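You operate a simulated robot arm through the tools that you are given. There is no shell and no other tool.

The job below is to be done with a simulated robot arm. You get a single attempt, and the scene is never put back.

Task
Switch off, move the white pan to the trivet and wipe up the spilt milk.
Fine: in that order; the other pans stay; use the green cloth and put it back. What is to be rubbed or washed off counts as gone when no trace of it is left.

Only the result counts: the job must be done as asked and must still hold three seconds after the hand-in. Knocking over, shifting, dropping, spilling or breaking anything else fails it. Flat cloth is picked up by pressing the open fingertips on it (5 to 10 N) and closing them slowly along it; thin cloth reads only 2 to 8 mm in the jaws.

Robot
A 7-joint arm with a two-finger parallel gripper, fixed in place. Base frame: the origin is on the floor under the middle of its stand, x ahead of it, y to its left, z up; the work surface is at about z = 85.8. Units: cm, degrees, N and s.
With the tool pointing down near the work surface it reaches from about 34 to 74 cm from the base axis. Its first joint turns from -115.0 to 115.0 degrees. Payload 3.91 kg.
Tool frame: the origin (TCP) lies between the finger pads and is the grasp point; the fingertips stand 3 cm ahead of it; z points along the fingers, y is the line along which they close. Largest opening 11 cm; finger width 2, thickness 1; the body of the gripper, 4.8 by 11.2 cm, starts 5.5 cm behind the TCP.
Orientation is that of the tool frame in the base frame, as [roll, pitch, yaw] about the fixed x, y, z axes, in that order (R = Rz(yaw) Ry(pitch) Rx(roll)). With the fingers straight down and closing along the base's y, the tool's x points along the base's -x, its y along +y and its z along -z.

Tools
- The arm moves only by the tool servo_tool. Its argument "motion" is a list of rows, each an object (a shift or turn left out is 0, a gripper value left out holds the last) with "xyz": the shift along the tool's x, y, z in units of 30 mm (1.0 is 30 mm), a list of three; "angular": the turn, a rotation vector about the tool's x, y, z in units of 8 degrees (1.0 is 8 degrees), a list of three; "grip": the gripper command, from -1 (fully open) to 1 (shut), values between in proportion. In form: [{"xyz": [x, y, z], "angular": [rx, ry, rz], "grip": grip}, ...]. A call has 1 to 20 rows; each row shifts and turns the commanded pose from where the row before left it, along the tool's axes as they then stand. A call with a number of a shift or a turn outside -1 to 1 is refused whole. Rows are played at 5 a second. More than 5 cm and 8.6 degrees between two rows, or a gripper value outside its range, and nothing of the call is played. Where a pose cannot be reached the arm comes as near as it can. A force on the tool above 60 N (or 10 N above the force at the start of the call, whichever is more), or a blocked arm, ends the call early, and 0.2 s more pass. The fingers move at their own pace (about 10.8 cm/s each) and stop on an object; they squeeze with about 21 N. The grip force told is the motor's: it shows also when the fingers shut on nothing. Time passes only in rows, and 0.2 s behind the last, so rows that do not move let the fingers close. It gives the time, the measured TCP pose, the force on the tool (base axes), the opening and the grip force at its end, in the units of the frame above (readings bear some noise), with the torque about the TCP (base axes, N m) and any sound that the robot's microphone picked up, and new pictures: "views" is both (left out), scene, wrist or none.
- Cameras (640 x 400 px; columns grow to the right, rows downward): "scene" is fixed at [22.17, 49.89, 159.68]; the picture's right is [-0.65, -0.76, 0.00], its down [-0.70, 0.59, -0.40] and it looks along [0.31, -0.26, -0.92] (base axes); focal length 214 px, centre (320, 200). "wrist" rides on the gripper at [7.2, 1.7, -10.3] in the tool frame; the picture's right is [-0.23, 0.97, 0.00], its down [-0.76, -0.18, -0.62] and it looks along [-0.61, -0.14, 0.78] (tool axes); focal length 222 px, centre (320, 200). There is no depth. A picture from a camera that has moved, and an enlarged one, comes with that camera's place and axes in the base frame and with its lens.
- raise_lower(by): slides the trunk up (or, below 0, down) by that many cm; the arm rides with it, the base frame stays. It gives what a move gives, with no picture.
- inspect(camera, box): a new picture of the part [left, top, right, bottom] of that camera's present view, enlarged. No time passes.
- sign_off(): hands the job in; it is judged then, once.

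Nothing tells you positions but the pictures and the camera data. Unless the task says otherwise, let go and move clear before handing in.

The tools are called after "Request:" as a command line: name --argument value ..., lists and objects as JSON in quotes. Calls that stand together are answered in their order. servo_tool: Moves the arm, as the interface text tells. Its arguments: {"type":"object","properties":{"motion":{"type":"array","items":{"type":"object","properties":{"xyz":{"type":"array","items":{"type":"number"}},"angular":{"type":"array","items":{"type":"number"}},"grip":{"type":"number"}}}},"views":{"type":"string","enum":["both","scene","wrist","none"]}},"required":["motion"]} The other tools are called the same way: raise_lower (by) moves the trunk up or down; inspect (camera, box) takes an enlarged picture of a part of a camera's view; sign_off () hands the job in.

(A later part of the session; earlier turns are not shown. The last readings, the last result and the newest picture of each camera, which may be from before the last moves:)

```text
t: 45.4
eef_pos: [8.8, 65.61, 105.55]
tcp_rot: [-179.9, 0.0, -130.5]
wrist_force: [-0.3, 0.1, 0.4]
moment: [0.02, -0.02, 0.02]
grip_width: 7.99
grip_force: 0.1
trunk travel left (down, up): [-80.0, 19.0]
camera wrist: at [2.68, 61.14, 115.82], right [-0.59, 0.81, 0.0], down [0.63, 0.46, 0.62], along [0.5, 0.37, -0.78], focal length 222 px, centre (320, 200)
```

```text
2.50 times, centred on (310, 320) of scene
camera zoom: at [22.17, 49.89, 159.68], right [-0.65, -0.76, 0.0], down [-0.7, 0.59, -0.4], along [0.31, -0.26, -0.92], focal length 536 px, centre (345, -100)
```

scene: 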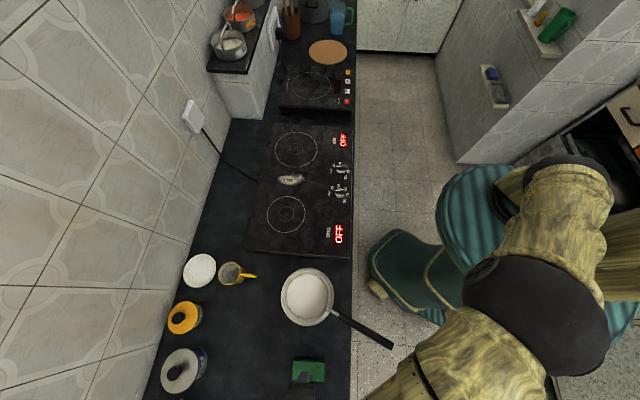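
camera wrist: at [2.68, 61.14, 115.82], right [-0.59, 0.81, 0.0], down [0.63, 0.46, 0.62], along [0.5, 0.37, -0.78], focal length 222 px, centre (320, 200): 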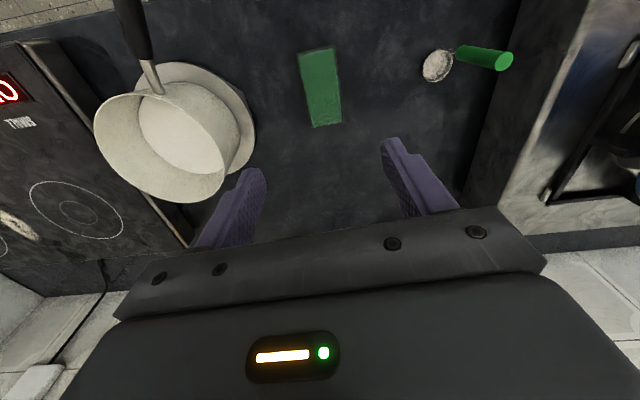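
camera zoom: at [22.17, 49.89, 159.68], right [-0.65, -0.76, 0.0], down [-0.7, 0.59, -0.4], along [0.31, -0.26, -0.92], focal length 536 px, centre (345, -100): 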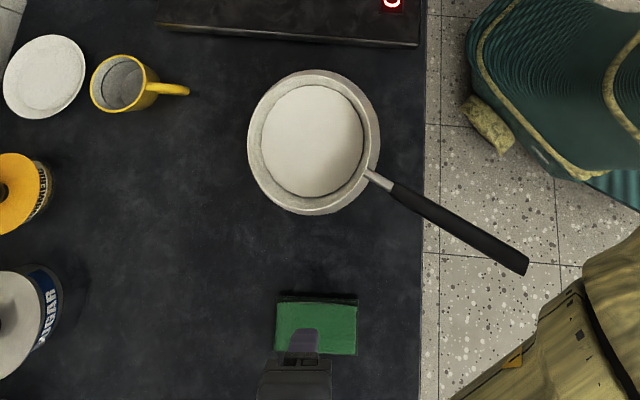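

The block is about 9.4 × 4.8 cm, centred near (8.6,65.7), lined up with my tool within 2°. I zoom in to judge its thickness.

Request:
inspect --camera "wrist" --box '[285, 35, 365, 135]'

Request:
inspect --camera "scene" --box '[280, 345, 340, 395]'

Request:
inspect --camera "scene" --box '[250, 130, 350, 240]'

```text
4.00 times, centred on (325, 85) of wrist
camera zoom: at [2.68, 61.14, 115.82], right [-0.59, 0.81, 0.0], down [0.63, 0.46, 0.62], along [0.5, 0.37, -0.78], focal length 888 px, centre (300, 660)
```

zoom: 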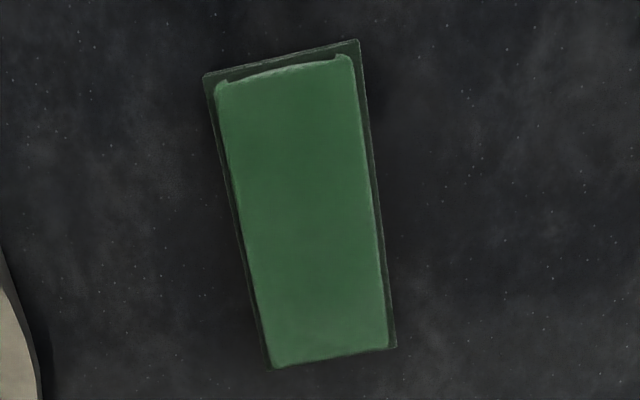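

```text
8.00 times, centred on (310, 370) of scene
camera zoom: at [22.17, 49.89, 159.68], right [-0.65, -0.76, 0.0], down [-0.7, 0.59, -0.4], along [0.31, -0.26, -0.92], focal length 1716 px, centre (400, -1160)
```

zoom: 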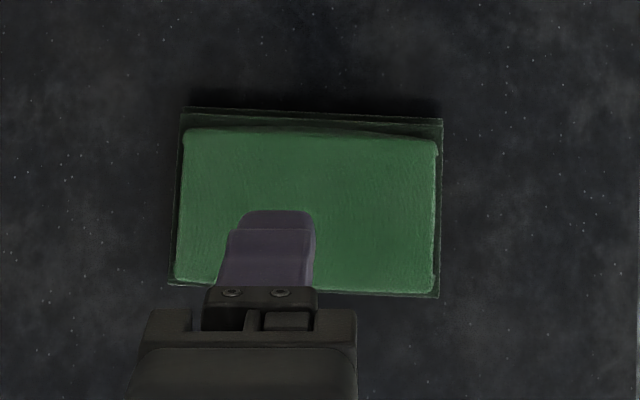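

```text
3.64 times, centred on (300, 185) of scene
camera zoom: at [22.17, 49.89, 159.68], right [-0.65, -0.76, 0.0], down [-0.7, 0.59, -0.4], along [0.31, -0.26, -0.92], focal length 780 px, centre (393, 254)
```

zoom: 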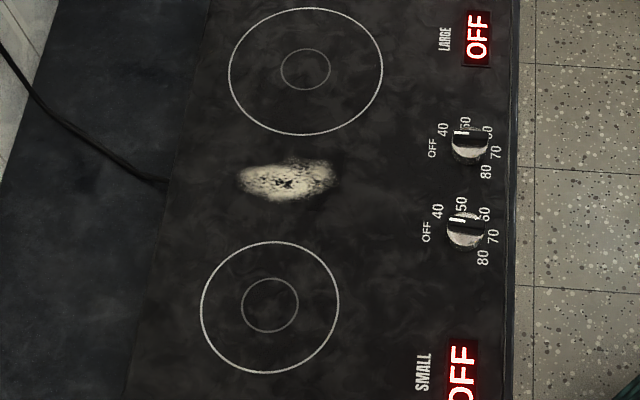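

The cloth looks like a flat folded cloth (about 9.8 × 5.4 cm) with a slightly raised middle. I lower the camera for a better look at how thick it is.

Request:
servo_tool --motion '[{"xyz": [0, 0, 0.9], "angular": [0, 0, 0.27]}, {"xyz": [0, 0, 0.9]}, {"xyz": [0, 0, 0.9]}, {"xyz": [0, 0, 0.7]}, {"xyz": [0, 0, 0.3]}, {"xyz": [0, 0, 0]}]' --views "both"

Request:
inspect --camera "wrist" --box '[260, 60, 400, 180]'

```text
t: 46.8
eef_pos: [8.58, 65.33, 94.2]
tcp_rot: [180.0, 0.0, -132.6]
wrist_force: [0.4, -0.2, -0.8]
moment: [-0.03, 0.01, 0.04]
grip_width: 7.97
grip_force: 0.2
trunk travel left (down, up): [-80.0, 19.0]
camera wrist: at [2.3, 61.23, 104.61], right [-0.56, 0.83, 0.0], down [0.65, 0.44, 0.62], along [0.52, 0.35, -0.78], focal length 222 px, centre (320, 200)
```

scene: 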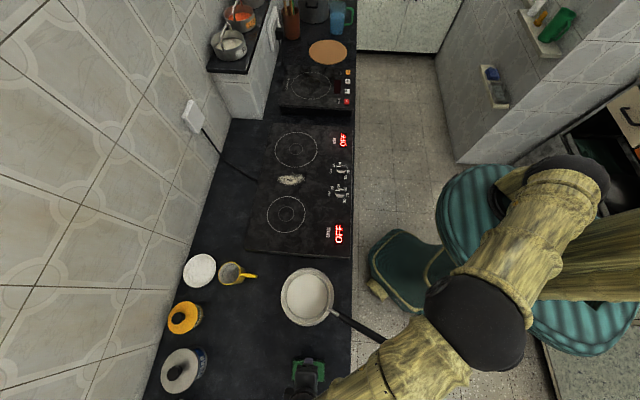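
wrist: 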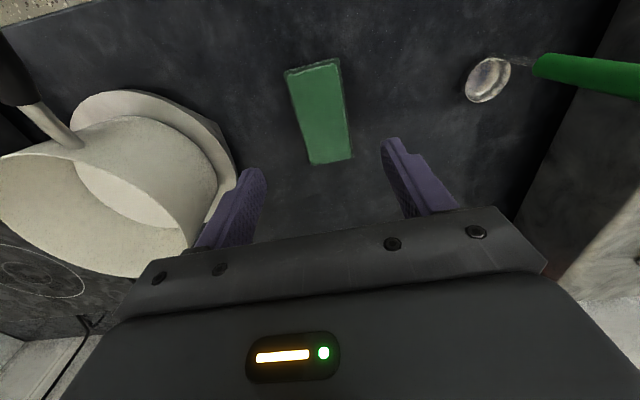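

```text
3.33 times, centred on (330, 120) of wrist
camera zoom: at [2.3, 61.23, 104.61], right [-0.56, 0.83, 0.0], down [0.65, 0.44, 0.62], along [0.52, 0.35, -0.78], focal length 740 px, centre (287, 467)
```

zoom: 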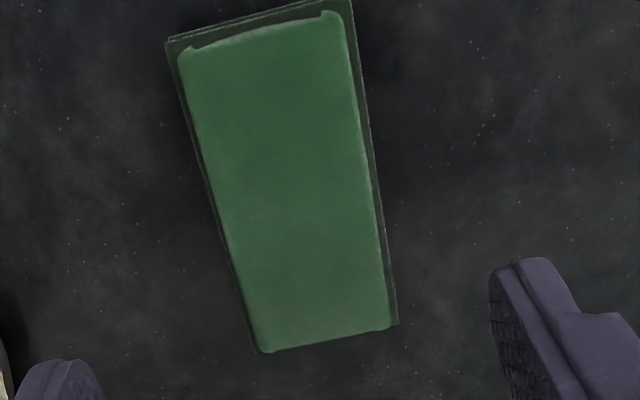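

The cloth's base is at about z = 81.3, centred near (8.8,65.9) and lined up with my tool. As the hint says, I'll set the fingertips about 2.8 cm apart on top of it, so I centre and descend to just above it.

Request:
servo_tool --motion '[{"xyz": [-0.18, 0.07, 0.5], "grip": 0.49}, {"xyz": [0, 0, 0.7]}, {"xyz": [0, 0, 0.7]}, {"xyz": [0, 0, 0.5]}, {"xyz": [0, 0, 0]}, {"xyz": [0, 0, 0]}]' --views "both"

Request:
inspect --camera "wrist" --box '[240, 80, 400, 230]'

Request:
inspect --camera "scene" --box '[270, 330, 350, 400]'

```text
t: 48.2
eef_pos: [8.88, 66.22, 87.02]
tcp_rot: [-179.9, 0.1, -132.5]
wrist_force: [-1.1, -0.5, 0.3]
moment: [0.02, 0.02, 0.01]
grip_width: 2.83
grip_force: 0.1
trunk travel left (down, up): [-80.0, 19.0]
camera wrist: at [2.62, 62.01, 97.3], right [-0.56, 0.83, 0.0], down [0.65, 0.44, 0.62], along [0.52, 0.35, -0.78], focal length 222 px, centre (320, 200)
```

scene: 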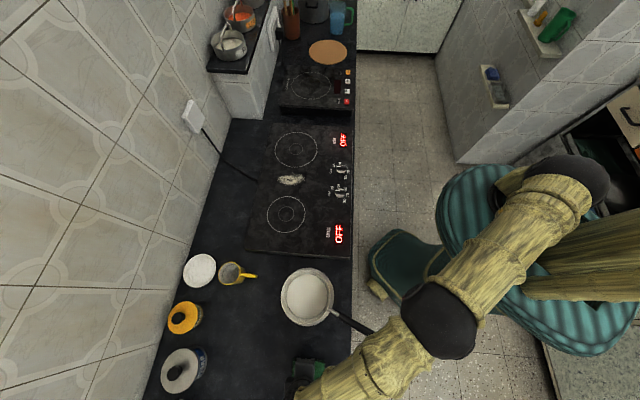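
wrist: 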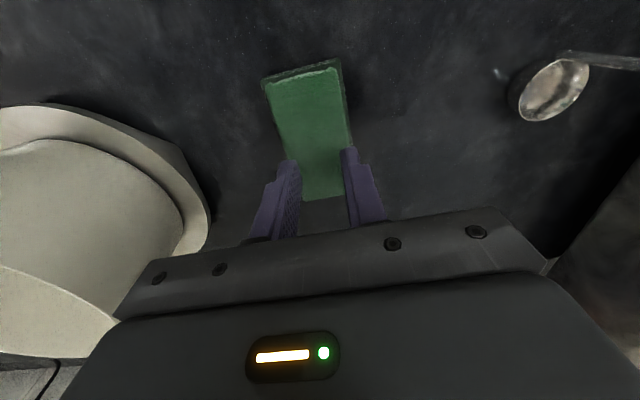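

```text
2.67 times, centred on (320, 155) of wrist
camera zoom: at [2.62, 62.01, 97.3], right [-0.56, 0.83, 0.0], down [0.65, 0.44, 0.62], along [0.52, 0.35, -0.78], focal length 592 px, centre (320, 320)
```

zoom: 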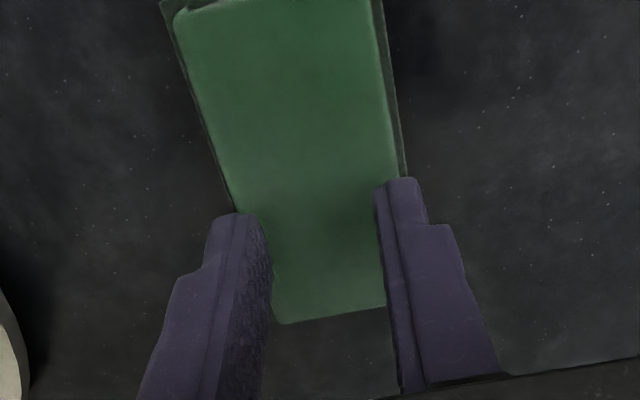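

```text
5.71 times, centred on (310, 365) of scene
camera zoom: at [22.17, 49.89, 159.68], right [-0.65, -0.76, 0.0], down [-0.7, 0.59, -0.4], along [0.31, -0.26, -0.92], focal length 1226 px, centre (377, -743)
```

zoom: 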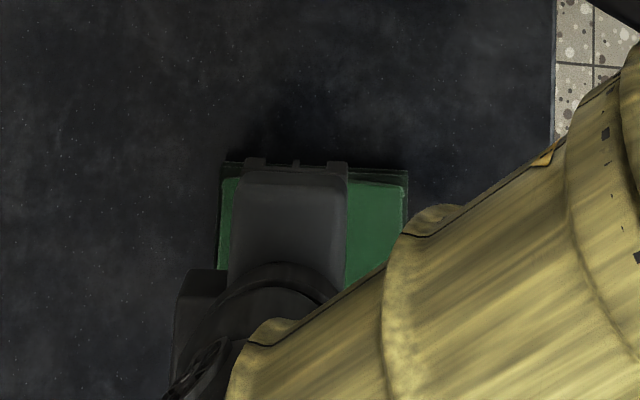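

The tips hover about 1.5 cm over the centre of the cloth. I descend slowly until I feel the contact.

Request:
servo_tool --motion '[{"xyz": [0, 0, 0.1]}, {"xyz": [0, 0, 0.1]}, {"xyz": [0, 0, 0.05]}, {"xyz": [0, 0, 0.05]}, {"xyz": [0, 0, 0]}]' --views "wrist"

```text
t: 49.4
eef_pos: [8.9, 66.17, 86.11]
tcp_rot: [-180.0, 0.0, -132.8]
wrist_force: [-0.8, -0.7, 0.7]
moment: [0.0, 0.02, 0.01]
grip_width: 2.8
grip_force: 0.0
trunk travel left (down, up): [-80.0, 19.0]
camera wrist: at [2.75, 61.95, 96.51], right [-0.56, 0.83, 0.0], down [0.65, 0.44, 0.62], along [0.52, 0.35, -0.78], focal length 222 px, centre (320, 200)
```

wrist: 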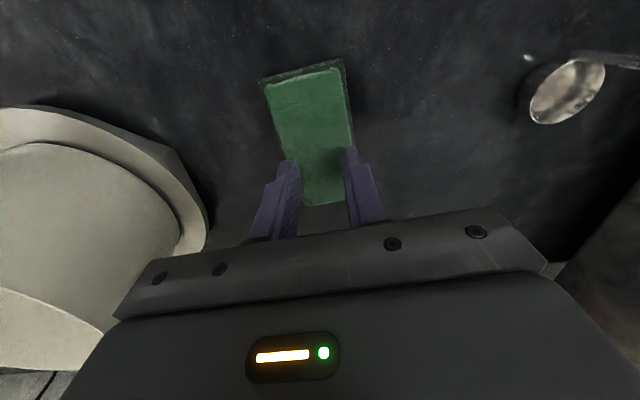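

Request:
servo_tool --motion '[{"xyz": [0, 0, 0.05]}, {"xyz": [0, 0, 0.05]}, {"xyz": [0, 0, 0.05]}, {"xyz": [0, 0, 0]}]' --views "none"

Request:
servo_tool --motion '[{"xyz": [0, 0, 0.05]}, {"xyz": [0, 0, 0.05]}, {"xyz": [0, 0, 0]}]' --views "wrist"

```text
t: 50.4
eef_pos: [9.01, 66.09, 85.89]
tcp_rot: [-179.9, 0.0, -132.6]
wrist_force: [-0.2, 0.6, 0.3]
moment: [-0.03, 0.02, -0.02]
grip_width: 2.82
grip_force: 0.1
trunk travel left (down, up): [-80.0, 19.0]
```

```text
t: 51.2
eef_pos: [8.96, 66.11, 85.6]
tcp_rot: [180.0, 0.1, -132.7]
wrist_force: [1.3, -0.5, 9.6]
moment: [-0.01, -0.05, 0.01]
grip_width: 2.82
grip_force: 0.1
trunk travel left (down, up): [-80.0, 19.0]
camera wrist: at [2.79, 61.86, 95.87], right [-0.56, 0.83, 0.0], down [0.65, 0.44, 0.62], along [0.52, 0.35, -0.78], focal length 222 px, centre (320, 200)
```

wrist: 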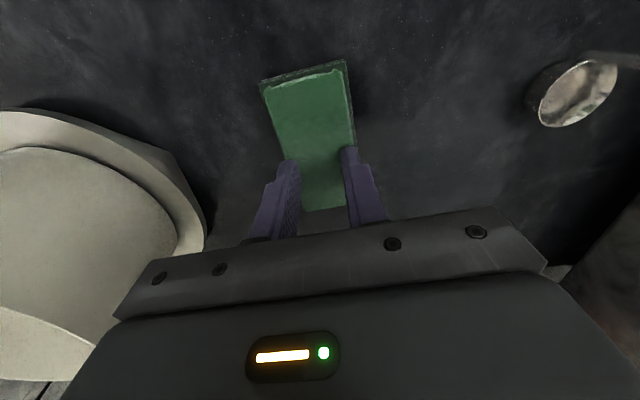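

Contact with the cloth at tip height 82.6 with 9.6 N — within the 5–10 N hint. I close slowly along the cloth.

Request:
servo_tool --motion '[{"grip": 0.52}, {"grip": 0.55}, {"grip": 0.58}, {"grip": 0.61}, {"grip": 0.64}, {"grip": 0.67}, {"grip": 0.7}, {"grip": 0.73}, {"grip": 0.76}, {"grip": 0.79}, {"grip": 0.82}]' --views "wrist"

Request:
inspect --camera "wrist" --box '[240, 40, 400, 230]'

```text
t: 53.6
eef_pos: [8.92, 65.98, 85.52]
tcp_rot: [179.9, 0.2, -132.7]
wrist_force: [1.0, -1.0, 19.2]
moment: [-0.04, -0.05, -0.03]
grip_width: 1.73
grip_force: 7.5
trunk travel left (down, up): [-80.0, 19.0]
camera wrist: at [2.76, 61.75, 95.86], right [-0.56, 0.83, 0.0], down [0.65, 0.44, 0.62], along [0.52, 0.35, -0.78], focal length 222 px, centre (320, 200)
```

wrist: 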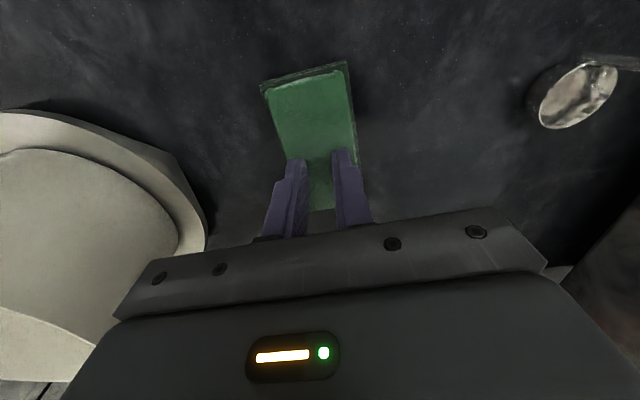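

```text
2.11 times, centred on (320, 135) of wrist
camera zoom: at [2.76, 61.75, 95.86], right [-0.56, 0.83, 0.0], down [0.65, 0.44, 0.62], along [0.52, 0.35, -0.78], focal length 468 px, centre (320, 337)
```

zoom: 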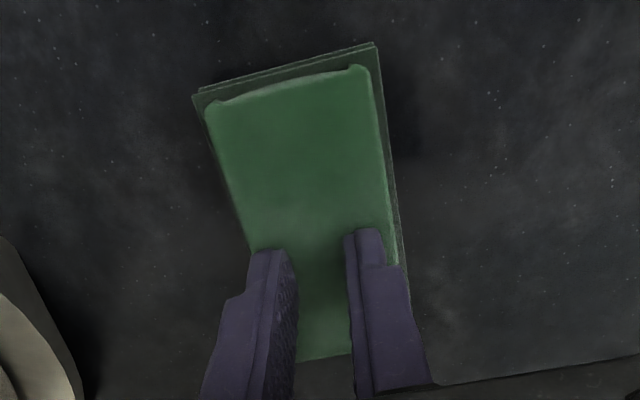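

The fingers are meeting friction (1.7 cm) and the press has risen to 19 N. I ease up about half a millimetre and keep closing slowly.

Request:
servo_tool --motion '[{"xyz": [0, 0, -0.02], "grip": 0.82}, {"xyz": [0, 0, 0], "grip": 0.84}, {"xyz": [0, 0, 0], "grip": 0.86}]' --views "wrist"

Request:
inspect --camera "wrist" --box '[240, 40, 400, 230]'

```text
t: 54.4
eef_pos: [8.96, 66.12, 85.52]
tcp_rot: [180.0, 0.0, -132.7]
wrist_force: [0.1, -0.5, 14.1]
moment: [-0.03, -0.04, 0.03]
grip_width: 1.34
grip_force: 5.6
trunk travel left (down, up): [-80.0, 19.0]
camera wrist: at [2.73, 61.76, 95.88], right [-0.56, 0.83, 0.0], down [0.65, 0.44, 0.62], along [0.52, 0.35, -0.78], focal length 222 px, centre (320, 200)
```

wrist: 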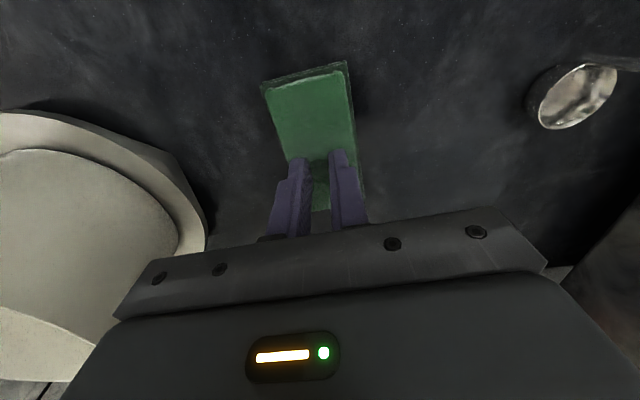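

```text
2.11 times, centred on (320, 135) of wrist
camera zoom: at [2.73, 61.76, 95.88], right [-0.56, 0.83, 0.0], down [0.65, 0.44, 0.62], along [0.52, 0.35, -0.78], focal length 468 px, centre (320, 337)
```

zoom: 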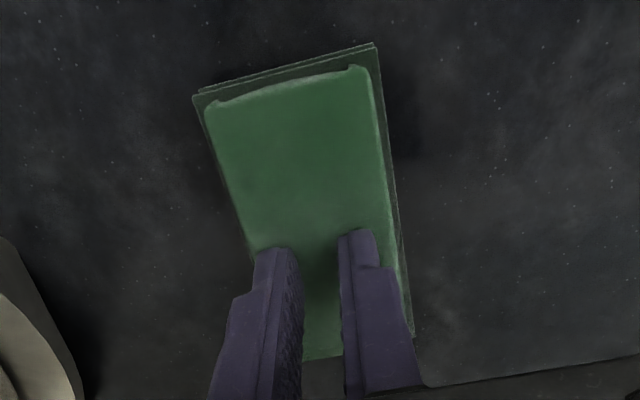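

I keep closing slowly and watch whether the cloth gathers between the tips.

Request:
servo_tool --motion '[{"xyz": [0, 0, -0.015], "grip": 0.88}, {"grip": 0.9}, {"grip": 0.92}, {"grip": 0.94}, {"grip": 0.96}, {"grip": 0.98}, {"grip": 1}, {"grip": 1}, {"grip": 1}]' --views "wrist"

Request:
inspect --camera "wrist" --box '[240, 40, 400, 230]'

```text
t: 56.4
eef_pos: [8.98, 66.04, 85.67]
tcp_rot: [-180.0, -0.1, -132.7]
wrist_force: [-0.3, -0.1, 5.0]
moment: [-0.03, 0.06, 0.04]
grip_width: 0.0
grip_force: 21.0
trunk travel left (down, up): [-80.0, 19.0]
camera wrist: at [2.8, 61.8, 95.89], right [-0.56, 0.83, 0.0], down [0.65, 0.44, 0.62], along [0.52, 0.35, -0.78], focal length 222 px, centre (320, 200)
```

wrist: 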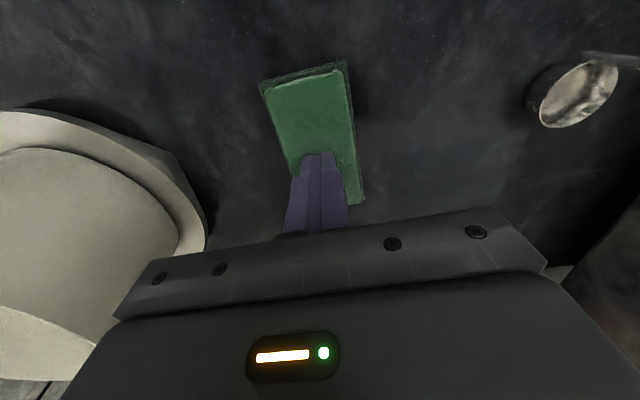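

```text
2.11 times, centred on (320, 135) of wrist
camera zoom: at [2.8, 61.8, 95.89], right [-0.56, 0.83, 0.0], down [0.65, 0.44, 0.62], along [0.52, 0.35, -0.78], focal length 468 px, centre (320, 337)
```

zoom: 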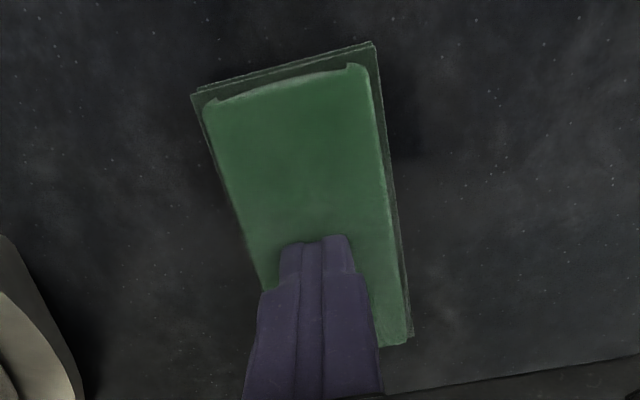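

The fingers slid right across and shut on nothing, so this cloth behaves like a firm folded pad about 1.3 cm thick. I'll raise, open wide and take it by its long sides instead; first I check the scene around the elbow and pan handle.

Request:
servo_tool --motion '[{"xyz": [0, 0, -0.4], "grip": 1}, {"xyz": [0, 0, -0.6], "grip": 0}, {"grip": -0.45}, {"grip": -0.45}]' --views "both"

Request:
inspect --camera "scene" --box '[270, 250, 450, 400]'

Request:
inspect --camera "wrist" --box '[200, 20, 440, 230]'

```text
t: 57.4
eef_pos: [9.12, 66.17, 88.47]
tcp_rot: [179.9, 0.0, -132.7]
wrist_force: [0.3, -0.7, -0.5]
moment: [-0.04, 0.02, -0.02]
grip_width: 7.98
grip_force: 0.1
trunk travel left (down, up): [-80.0, 19.0]
camera wrist: at [2.85, 61.94, 98.86], right [-0.56, 0.83, 0.0], down [0.65, 0.44, 0.62], along [0.52, 0.35, -0.78], focal length 222 px, centre (320, 200)
```

scene: 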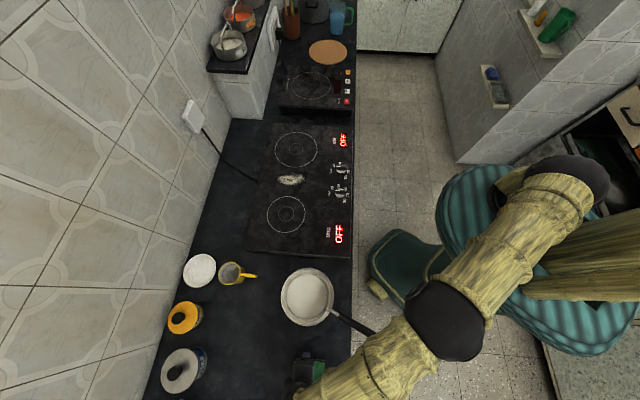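
wrist: 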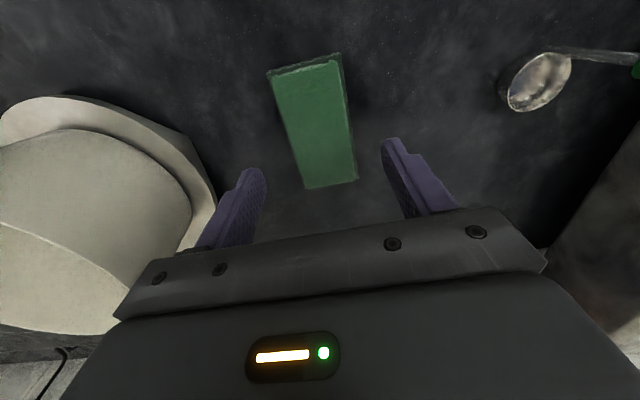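

```text
2.67 times, centred on (360, 325) of scene
camera zoom: at [22.17, 49.89, 159.68], right [-0.65, -0.76, 0.0], down [-0.7, 0.59, -0.4], along [0.31, -0.26, -0.92], focal length 572 px, centre (213, -133)
```

zoom: 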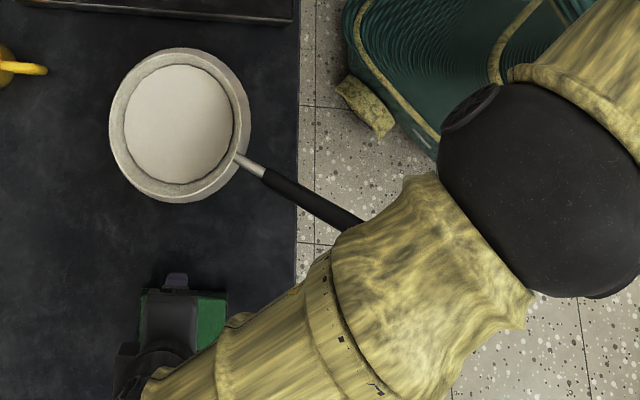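

```text
1.90 times, centred on (320, 125) of wrist
camera zoom: at [2.85, 61.94, 98.86], right [-0.56, 0.83, 0.0], down [0.65, 0.44, 0.62], along [0.52, 0.35, -0.78], focal length 423 px, centre (320, 343)
```

zoom: 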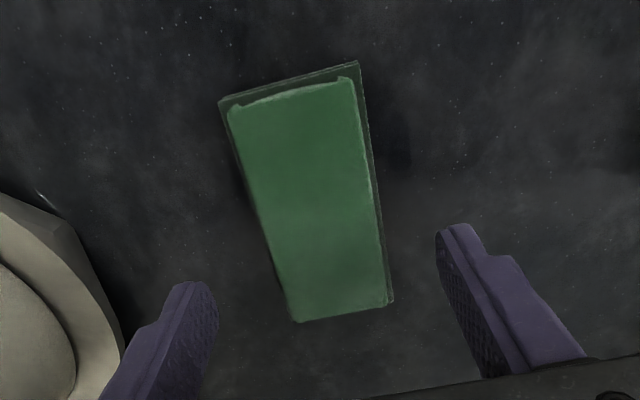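

The pan stands undisturbed, and the cloth lies centred between the open fingers. I shift half a centimetre along it and lower the fingers beside its long sides.

Request:
servo_tool --motion '[{"xyz": [0.17, 0, 0.3], "grip": -0.45}, {"xyz": [0, 0, 0.4]}, {"xyz": [0, 0, 0.3]}, {"xyz": [0, 0, 0.1]}, {"xyz": [0, 0, 0]}]' --views "wrist"

Request:
inspect --camera "wrist" --box '[200, 40, 440, 240]'

```text
t: 58.6
eef_pos: [8.73, 65.73, 85.31]
tcp_rot: [180.0, -0.1, -132.7]
wrist_force: [-0.3, 0.0, -0.1]
moment: [0.01, 0.03, -0.04]
grip_width: 7.96
grip_force: 0.0
trunk travel left (down, up): [-80.0, 19.0]
camera wrist: at [2.49, 61.54, 95.64], right [-0.56, 0.83, 0.0], down [0.65, 0.44, 0.62], along [0.52, 0.35, -0.78], focal length 222 px, centre (320, 200)
```

wrist: 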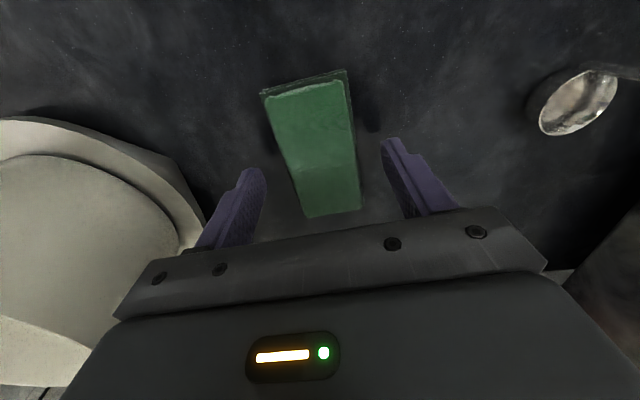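

```text
2.00 times, centred on (320, 140) of wrist
camera zoom: at [2.49, 61.54, 95.64], right [-0.56, 0.83, 0.0], down [0.65, 0.44, 0.62], along [0.52, 0.35, -0.78], focal length 444 px, centre (320, 320)
```

zoom: 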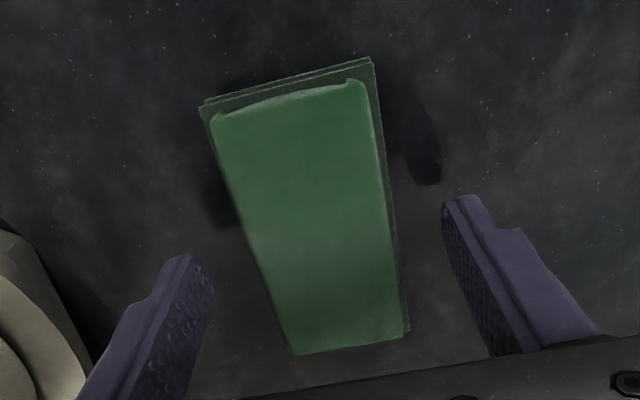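

The fingers stand either side of the pad. I lower in small steps until the tips feel the counter.

Request:
servo_tool --motion '[{"xyz": [0, 0, 0.06]}, {"xyz": [0, 0, 0.06]}, {"xyz": [0, 0, 0.06]}, {"xyz": [0, 0, 0]}]' --views "none"

Request:
servo_tool --motion '[{"xyz": [0, 0, 0.05]}, {"xyz": [0, 0, 0.05]}, {"xyz": [0, 0, 0]}]' --views "none"

```text
t: 59.6
eef_pos: [8.77, 65.86, 84.75]
tcp_rot: [-180.0, 0.0, -132.7]
wrist_force: [0.4, -0.5, -0.2]
moment: [-0.01, 0.01, -0.02]
grip_width: 7.98
grip_force: 0.1
trunk travel left (down, up): [-80.0, 19.0]
```

```text
t: 60.4
eef_pos: [8.74, 65.79, 84.51]
tcp_rot: [-180.0, 0.0, -132.7]
wrist_force: [0.4, 0.1, 0.8]
moment: [-0.03, -0.02, 0.02]
grip_width: 7.95
grip_force: 0.0
trunk travel left (down, up): [-80.0, 19.0]
```

No contact yet at tip height 81.5; I continue.

Request:
servo_tool --motion '[{"xyz": [0, 0, 0.05]}, {"xyz": [0, 0, 0.05]}, {"xyz": [0, 0, 0]}]' --views "none"

Request:
servo_tool --motion '[{"xyz": [0, 0, 0.05]}, {"xyz": [0, 0, 0.03]}, {"xyz": [0, 0, 0]}]' --views "wrist"

Request:
inspect --camera "wrist" --box '[200, 40, 440, 240]'

```text
t: 61.2
eef_pos: [8.6, 65.8, 84.01]
tcp_rot: [180.0, 0.0, -132.6]
wrist_force: [0.4, 0.9, -0.1]
moment: [-0.01, 0.01, -0.01]
grip_width: 7.98
grip_force: 0.0
trunk travel left (down, up): [-80.0, 19.0]
```

```text
t: 62.0
eef_pos: [8.6, 65.82, 83.84]
tcp_rot: [179.9, 0.0, -132.6]
wrist_force: [-0.2, -0.5, -0.1]
moment: [0.03, -0.02, -0.01]
grip_width: 7.98
grip_force: 0.0
trunk travel left (down, up): [-80.0, 19.0]
camera wrist: at [2.41, 61.54, 94.17], right [-0.56, 0.83, 0.0], down [0.65, 0.44, 0.62], along [0.52, 0.35, -0.78], focal length 222 px, centre (320, 200)
```

wrist: 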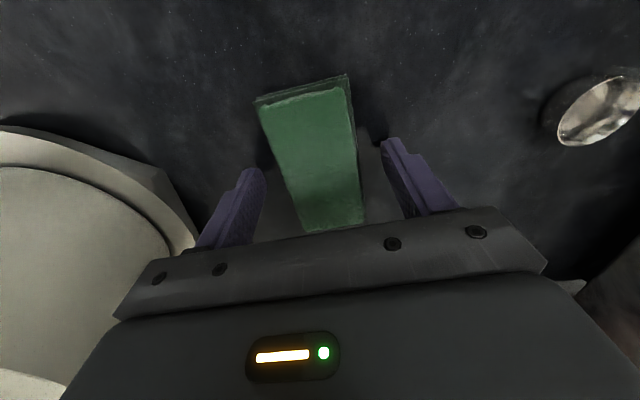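

```text
2.00 times, centred on (320, 140) of wrist
camera zoom: at [2.41, 61.54, 94.17], right [-0.56, 0.83, 0.0], down [0.65, 0.44, 0.62], along [0.52, 0.35, -0.78], focal length 444 px, centre (320, 320)
```

zoom: 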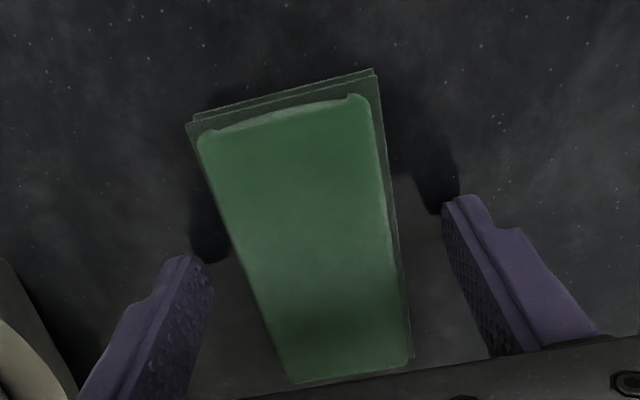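

The tips are now about half a centimetre above the counter beside the pad, which is evidently about 2 cm thick. That leaves the pad's underside free for wiping, so I close on its sides here.

Request:
servo_tool --motion '[{"grip": -0.2}, {"grip": -0.05}, {"grip": 0.05}, {"grip": 0.1}, {"grip": 0.15}, {"grip": 0.2}, {"grip": 0.3}]' --views "wrist"

Request:
inspect --camera "wrist" --box '[200, 40, 440, 240]'

```text
t: 63.6
eef_pos: [8.53, 65.76, 83.85]
tcp_rot: [180.0, 0.0, -132.7]
wrist_force: [0.3, 0.9, 0.5]
moment: [0.02, -0.02, -0.01]
grip_width: 4.66
grip_force: 21.1
trunk travel left (down, up): [-80.0, 19.0]
camera wrist: at [2.41, 61.54, 94.18], right [-0.56, 0.83, 0.0], down [0.65, 0.44, 0.62], along [0.52, 0.35, -0.78], focal length 222 px, centre (320, 200)
```

wrist: 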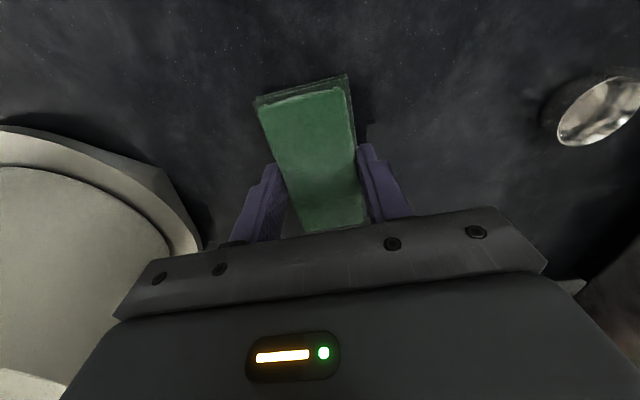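

```text
2.00 times, centred on (320, 140) of wrist
camera zoom: at [2.41, 61.54, 94.18], right [-0.56, 0.83, 0.0], down [0.65, 0.44, 0.62], along [0.52, 0.35, -0.78], focal length 444 px, centre (320, 320)
```

zoom: 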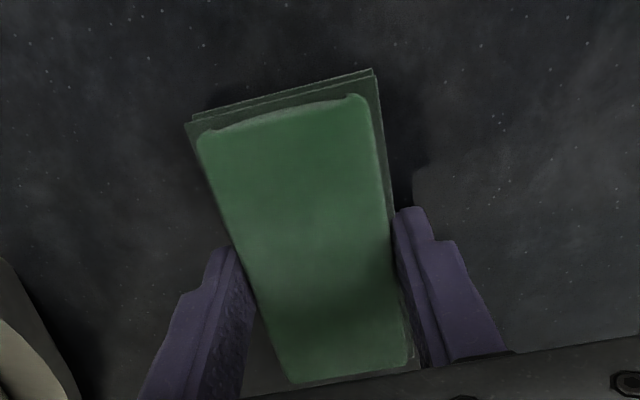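

The pad is held firmly (4.66 cm, 21 N); its home is TCP (8.55,65.8,83.85), yaw −132.7. I lift a little and check.

Request:
servo_tool --motion '[{"xyz": [0, 0, -0.2], "grip": 1}, {"xyz": [0, 0, -0.4]}, {"xyz": [0, 0, -0.7]}, {"xyz": [0, 0, -0.7]}, {"xyz": [0, 0, 0]}]' --views "both"

Request:
inspect --camera "wrist" --box '[200, 40, 440, 240]'

```text
t: 64.8
eef_pos: [8.55, 65.67, 89.74]
tcp_rot: [-180.0, -0.1, -132.7]
wrist_force: [0.3, -0.4, 0.0]
moment: [-0.01, 0.03, 0.03]
grip_width: 4.67
grip_force: 20.8
trunk travel left (down, up): [-80.0, 19.0]
camera wrist: at [2.24, 61.49, 100.13], right [-0.56, 0.83, 0.0], down [0.65, 0.44, 0.62], along [0.52, 0.35, -0.78], focal length 222 px, centre (320, 200)
```

scene: 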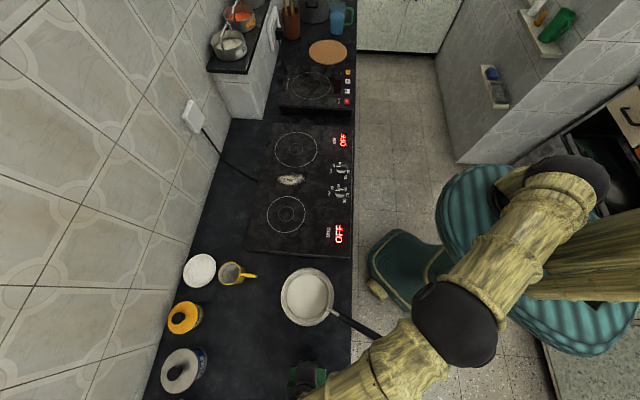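
wrist: 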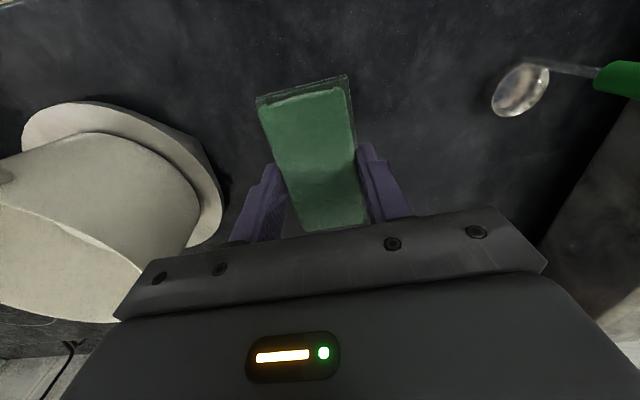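

```text
2.00 times, centred on (320, 140) of wrist
camera zoom: at [2.24, 61.49, 100.13], right [-0.56, 0.83, 0.0], down [0.65, 0.44, 0.62], along [0.52, 0.35, -0.78], focal length 444 px, centre (320, 320)
```

zoom: 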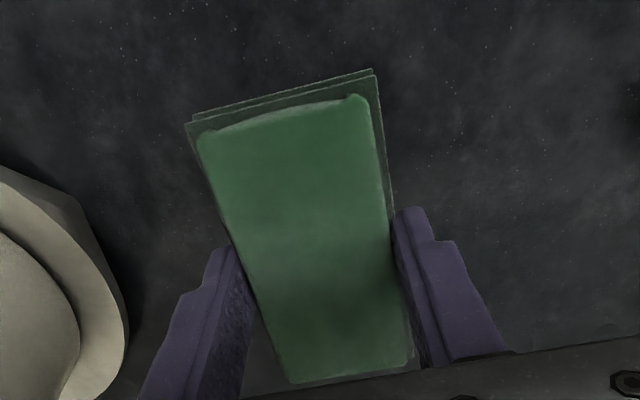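

The pad is held well. I raise it high and carry it over to the spill on the hob near (61,31.8), in two stages.

Request:
servo_tool --motion '[{"xyz": [0, 0, -1], "grip": 1}, {"xyz": [0, 0, -1]}, {"xyz": [0, 0, -1]}, {"xyz": [0, 0, -1]}, {"xyz": [0, 0, -1]}, {"xyz": [0, 0, -1]}, {"xyz": [-0.168, -0.977, 0]}, {"xyz": [-0.168, -0.977, 0]}, {"xyz": [-0.168, -0.977, 0]}, {"xyz": [-0.168, -0.977, 0]}, {"xyz": [-0.168, -0.977, 0]}, {"xyz": [-0.168, -0.977, 0]}, {"xyz": [-0.168, -0.977, 0]}, {"xyz": [-0.168, -0.977, 0]}, {"xyz": [-0.168, -0.977, 0]}, {"xyz": [-0.168, -0.977, 0]}, {"xyz": [0, 0, 0]}]' --views "both"

```text
t: 68.4
eef_pos: [33.25, 49.66, 108.0]
tcp_rot: [-179.9, 0.1, -132.5]
wrist_force: [-0.3, -0.3, -1.3]
moment: [0.04, -0.03, -0.03]
grip_width: 4.68
grip_force: 20.7
trunk travel left (down, up): [-80.0, 19.0]
camera wrist: at [27.08, 45.44, 118.29], right [-0.56, 0.83, 0.0], down [0.65, 0.44, 0.62], along [0.52, 0.35, -0.78], focal length 222 px, centre (320, 200)
```

scene: 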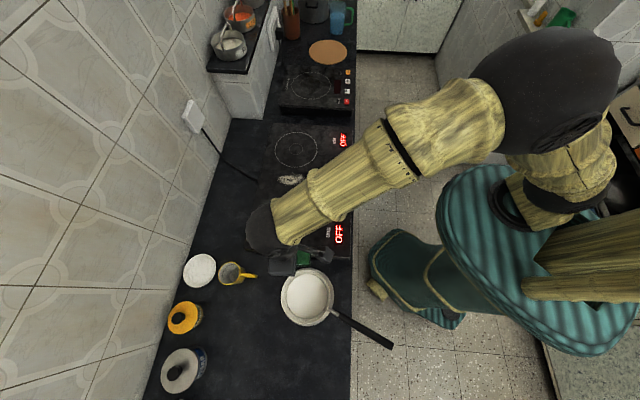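
wrist: 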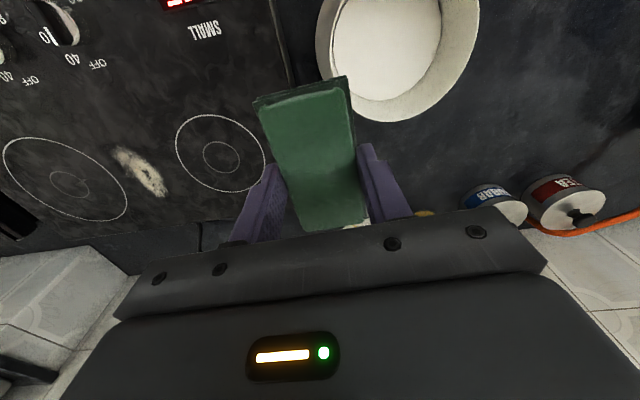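

Halfway across; the spill and both rings are in view. I continue to directly above the spill and align the pad with the counter.

Request:
servo_tool --motion '[{"xyz": [-0.169, -0.903, 0], "grip": 1}, {"xyz": [-0.169, -0.903, 0]}, {"xyz": [-0.169, -0.903, 0]}, {"xyz": [-0.169, -0.903, 0]}, {"xyz": [-0.169, -0.903, 0]}, {"xyz": [-0.169, -0.903, 0]}, {"xyz": [-0.169, -0.903, 0]}, {"xyz": [-0.169, -0.903, 0]}, {"xyz": [-0.169, -0.903, 0]}, {"xyz": [-0.169, -0.903, 0]}, {"xyz": [-0.169, -0.903, 0]}, {"xyz": [-0.169, -0.903, 0]}, {"angular": [0, 0, -0.27]}, {"xyz": [0, 0, 0.7]}, {"xyz": [0, 0, 0.7]}, {"xyz": [0, 0, 0]}]' --views "both"

Request:
inspect --camera "wrist" --box '[160, 0, 480, 240]'

Request:
inspect --camera "scene" --box '[240, 110, 380, 250]'

```text
t: 71.8
eef_pos: [61.62, 31.86, 103.77]
tcp_rot: [-180.0, 0.1, -130.5]
wrist_force: [0.1, -0.4, 0.4]
moment: [0.01, -0.01, 0.0]
grip_width: 4.71
grip_force: 21.3
trunk travel left (down, up): [-80.0, 19.0]
camera wrist: at [55.51, 27.45, 114.11], right [-0.59, 0.81, 0.0], down [0.63, 0.46, 0.62], along [0.5, 0.37, -0.78], focal length 222 px, centre (320, 200)
```

scene: 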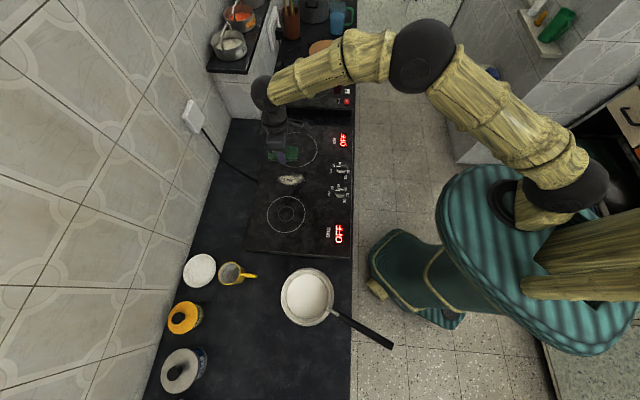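
wrist: 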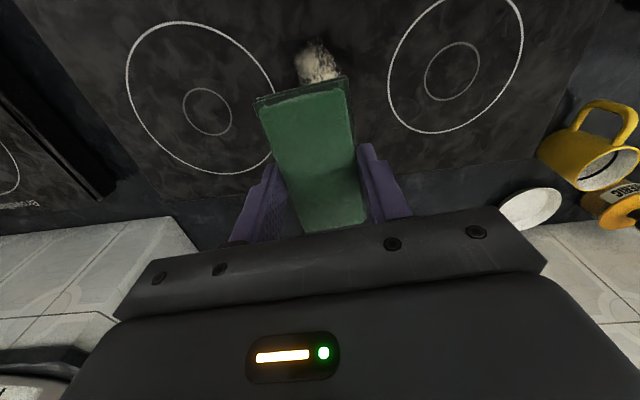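

```text
1.67 times, centred on (320, 120) of wrist
camera zoom: at [55.51, 27.45, 114.11], right [-0.59, 0.81, 0.0], down [0.63, 0.46, 0.62], along [0.5, 0.37, -0.78], focal length 370 px, centre (320, 333)
```

zoom: 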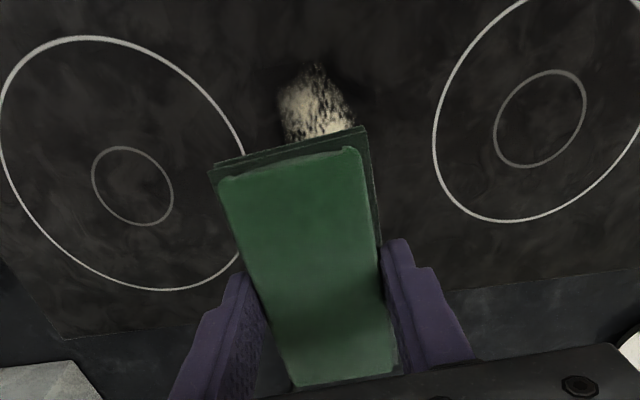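

```text
2.86 times, centred on (310, 180) of scene
camera zoom: at [22.17, 49.89, 159.68], right [-0.65, -0.76, 0.0], down [-0.7, 0.59, -0.4], along [0.31, -0.26, -0.92], focal length 613 px, centre (349, 257)
```

zoom: 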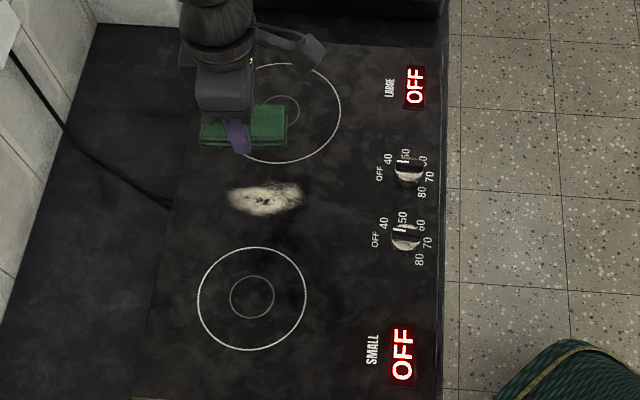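

The pad is now exactly above the spill (which spans about 11 × 6 cm, matching the pad). I lower until it is just above the hob, then feel for contact.

Request:
servo_tool --motion '[{"xyz": [0, 0, 1], "grip": 1}, {"xyz": [0, 0, 1]}, {"xyz": [0, 0, 1]}, {"xyz": [0, 0, 0.7]}, {"xyz": [0, 0, 0.3]}, {"xyz": [0, 0, 0]}]' --views "scene"

Request:
inspect --camera "scene" --box '[240, 110, 380, 250]'

```text
t: 73.2
eef_pos: [61.81, 32.15, 91.64]
tcp_rot: [179.9, 0.1, -130.5]
wrist_force: [0.1, -0.4, -0.9]
moment: [-0.02, 0.03, 0.01]
grip_width: 4.72
grip_force: 20.5
trunk travel left (down, up): [-80.0, 19.0]
```

scene: 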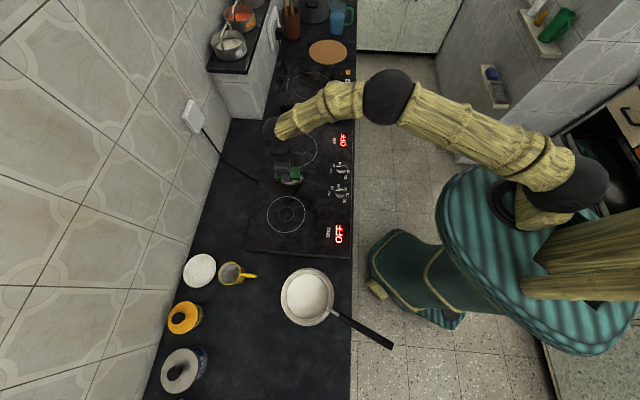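

```text
2.86 times, centred on (310, 180) of scene
camera zoom: at [22.17, 49.89, 159.68], right [-0.65, -0.76, 0.0], down [-0.7, 0.59, -0.4], along [0.31, -0.26, -0.92], focal length 613 px, centre (349, 257)
```

zoom: 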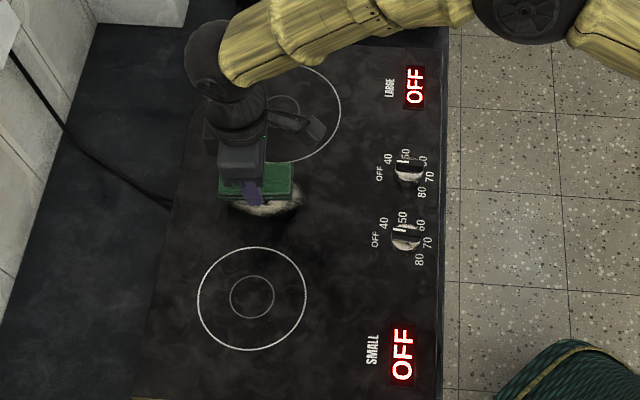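

The pad is just above the spill. I go down in small steps until I feel contact.

Request:
servo_tool --motion '[{"xyz": [0, 0, 0.15], "grip": 1}, {"xyz": [0, 0, 0.15]}, {"xyz": [0, 0, 0.1]}, {"xyz": [0, 0, 0.1]}, {"xyz": [0, 0, 0]}]' --views "none"

Request:
servo_tool --motion '[{"xyz": [0, 0, 0.06], "grip": 1}, {"xyz": [0, 0, 0.06]}, {"xyz": [0, 0, 0.06]}, {"xyz": [0, 0, 0]}]' --views "none"

```text
t: 74.4
eef_pos: [61.61, 32.05, 90.3]
tcp_rot: [-180.0, -0.1, -130.4]
wrist_force: [0.0, -0.5, -1.1]
moment: [-0.03, 0.01, -0.01]
grip_width: 4.7
grip_force: 20.9
trunk travel left (down, up): [-80.0, 19.0]
```

```text
t: 75.4
eef_pos: [61.66, 32.22, 89.62]
tcp_rot: [180.0, 0.0, -130.4]
wrist_force: [1.3, -0.5, 1.6]
moment: [-0.05, -0.02, 0.03]
grip_width: 4.69
grip_force: 21.3
trunk travel left (down, up): [-80.0, 19.0]
```

Possible first touch; a bit further down.

Request:
servo_tool --motion '[{"xyz": [0, 0, 0.04], "grip": 1}, {"xyz": [0, 0, 0]}]' --views "none"

```text
t: 76.0
eef_pos: [61.56, 32.19, 89.66]
tcp_rot: [180.0, 0.1, -130.4]
wrist_force: [0.2, 1.1, 9.6]
moment: [-0.09, 0.11, 0.01]
grip_width: 4.68
grip_force: 21.2
trunk travel left (down, up): [-80.0, 19.0]
```

Contact at 9.6 N. Now I wipe with strokes to either side and check the force.

Request:
servo_tool --motion '[{"xyz": [0, 0.4, 0], "grip": 1}, {"xyz": [0, 0.4, 0]}, {"xyz": [0, -0.4, 0]}, {"xyz": [0, -0.4, 0]}, {"xyz": [0, -0.4, 0]}, {"xyz": [0, -0.4, 0]}, {"xyz": [0, 0.4, 0]}, {"xyz": [0, 0.4, 0]}, {"xyz": [0, 0, 0]}]' --views "both"

Request:
inspect --camera "scene" --box '[240, 110, 380, 250]'

Request:
inspect --camera "wrist" --box '[160, 0, 480, 240]'

```text
t: 78.0
eef_pos: [61.78, 31.81, 89.47]
tcp_rot: [180.0, 0.2, -130.5]
wrist_force: [4.1, -6.2, 18.0]
moment: [-0.14, -0.12, 0.02]
grip_width: 4.7
grip_force: 21.0
trunk travel left (down, up): [-80.0, 19.0]
camera wrist: at [55.78, 27.45, 99.92], right [-0.59, 0.81, 0.0], down [0.63, 0.46, 0.62], along [0.5, 0.37, -0.78], focal length 222 px, centre (320, 200)
```

scene: 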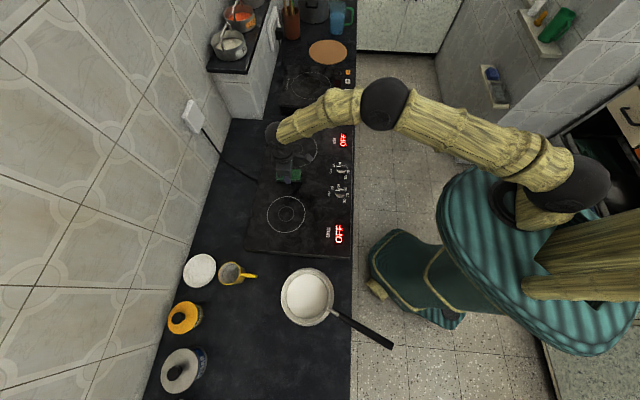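
wrist: 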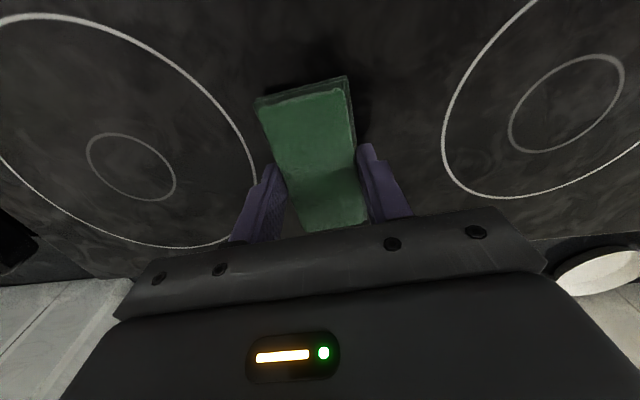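

```text
2.86 times, centred on (310, 180) of scene
camera zoom: at [22.17, 49.89, 159.68], right [-0.65, -0.76, 0.0], down [-0.7, 0.59, -0.4], along [0.31, -0.26, -0.92], focal length 613 px, centre (349, 257)
```

zoom: 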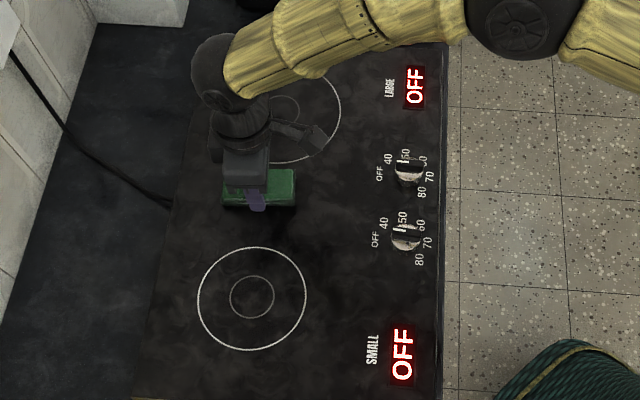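

```text
1.67 times, centred on (320, 120) of wrist
camera zoom: at [55.78, 27.45, 99.92], right [-0.59, 0.81, 0.0], down [0.63, 0.46, 0.62], along [0.5, 0.37, -0.78], focal length 370 px, centre (320, 333)
```

zoom: 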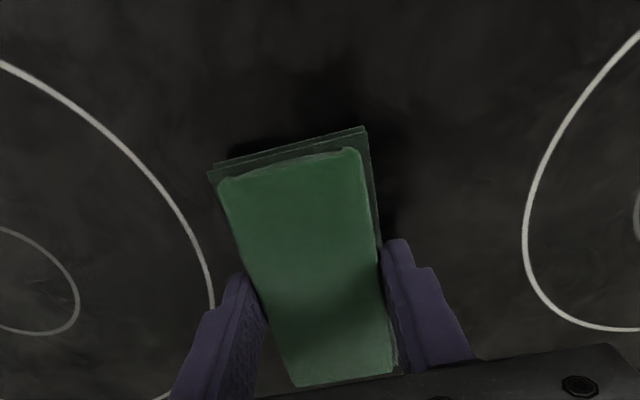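

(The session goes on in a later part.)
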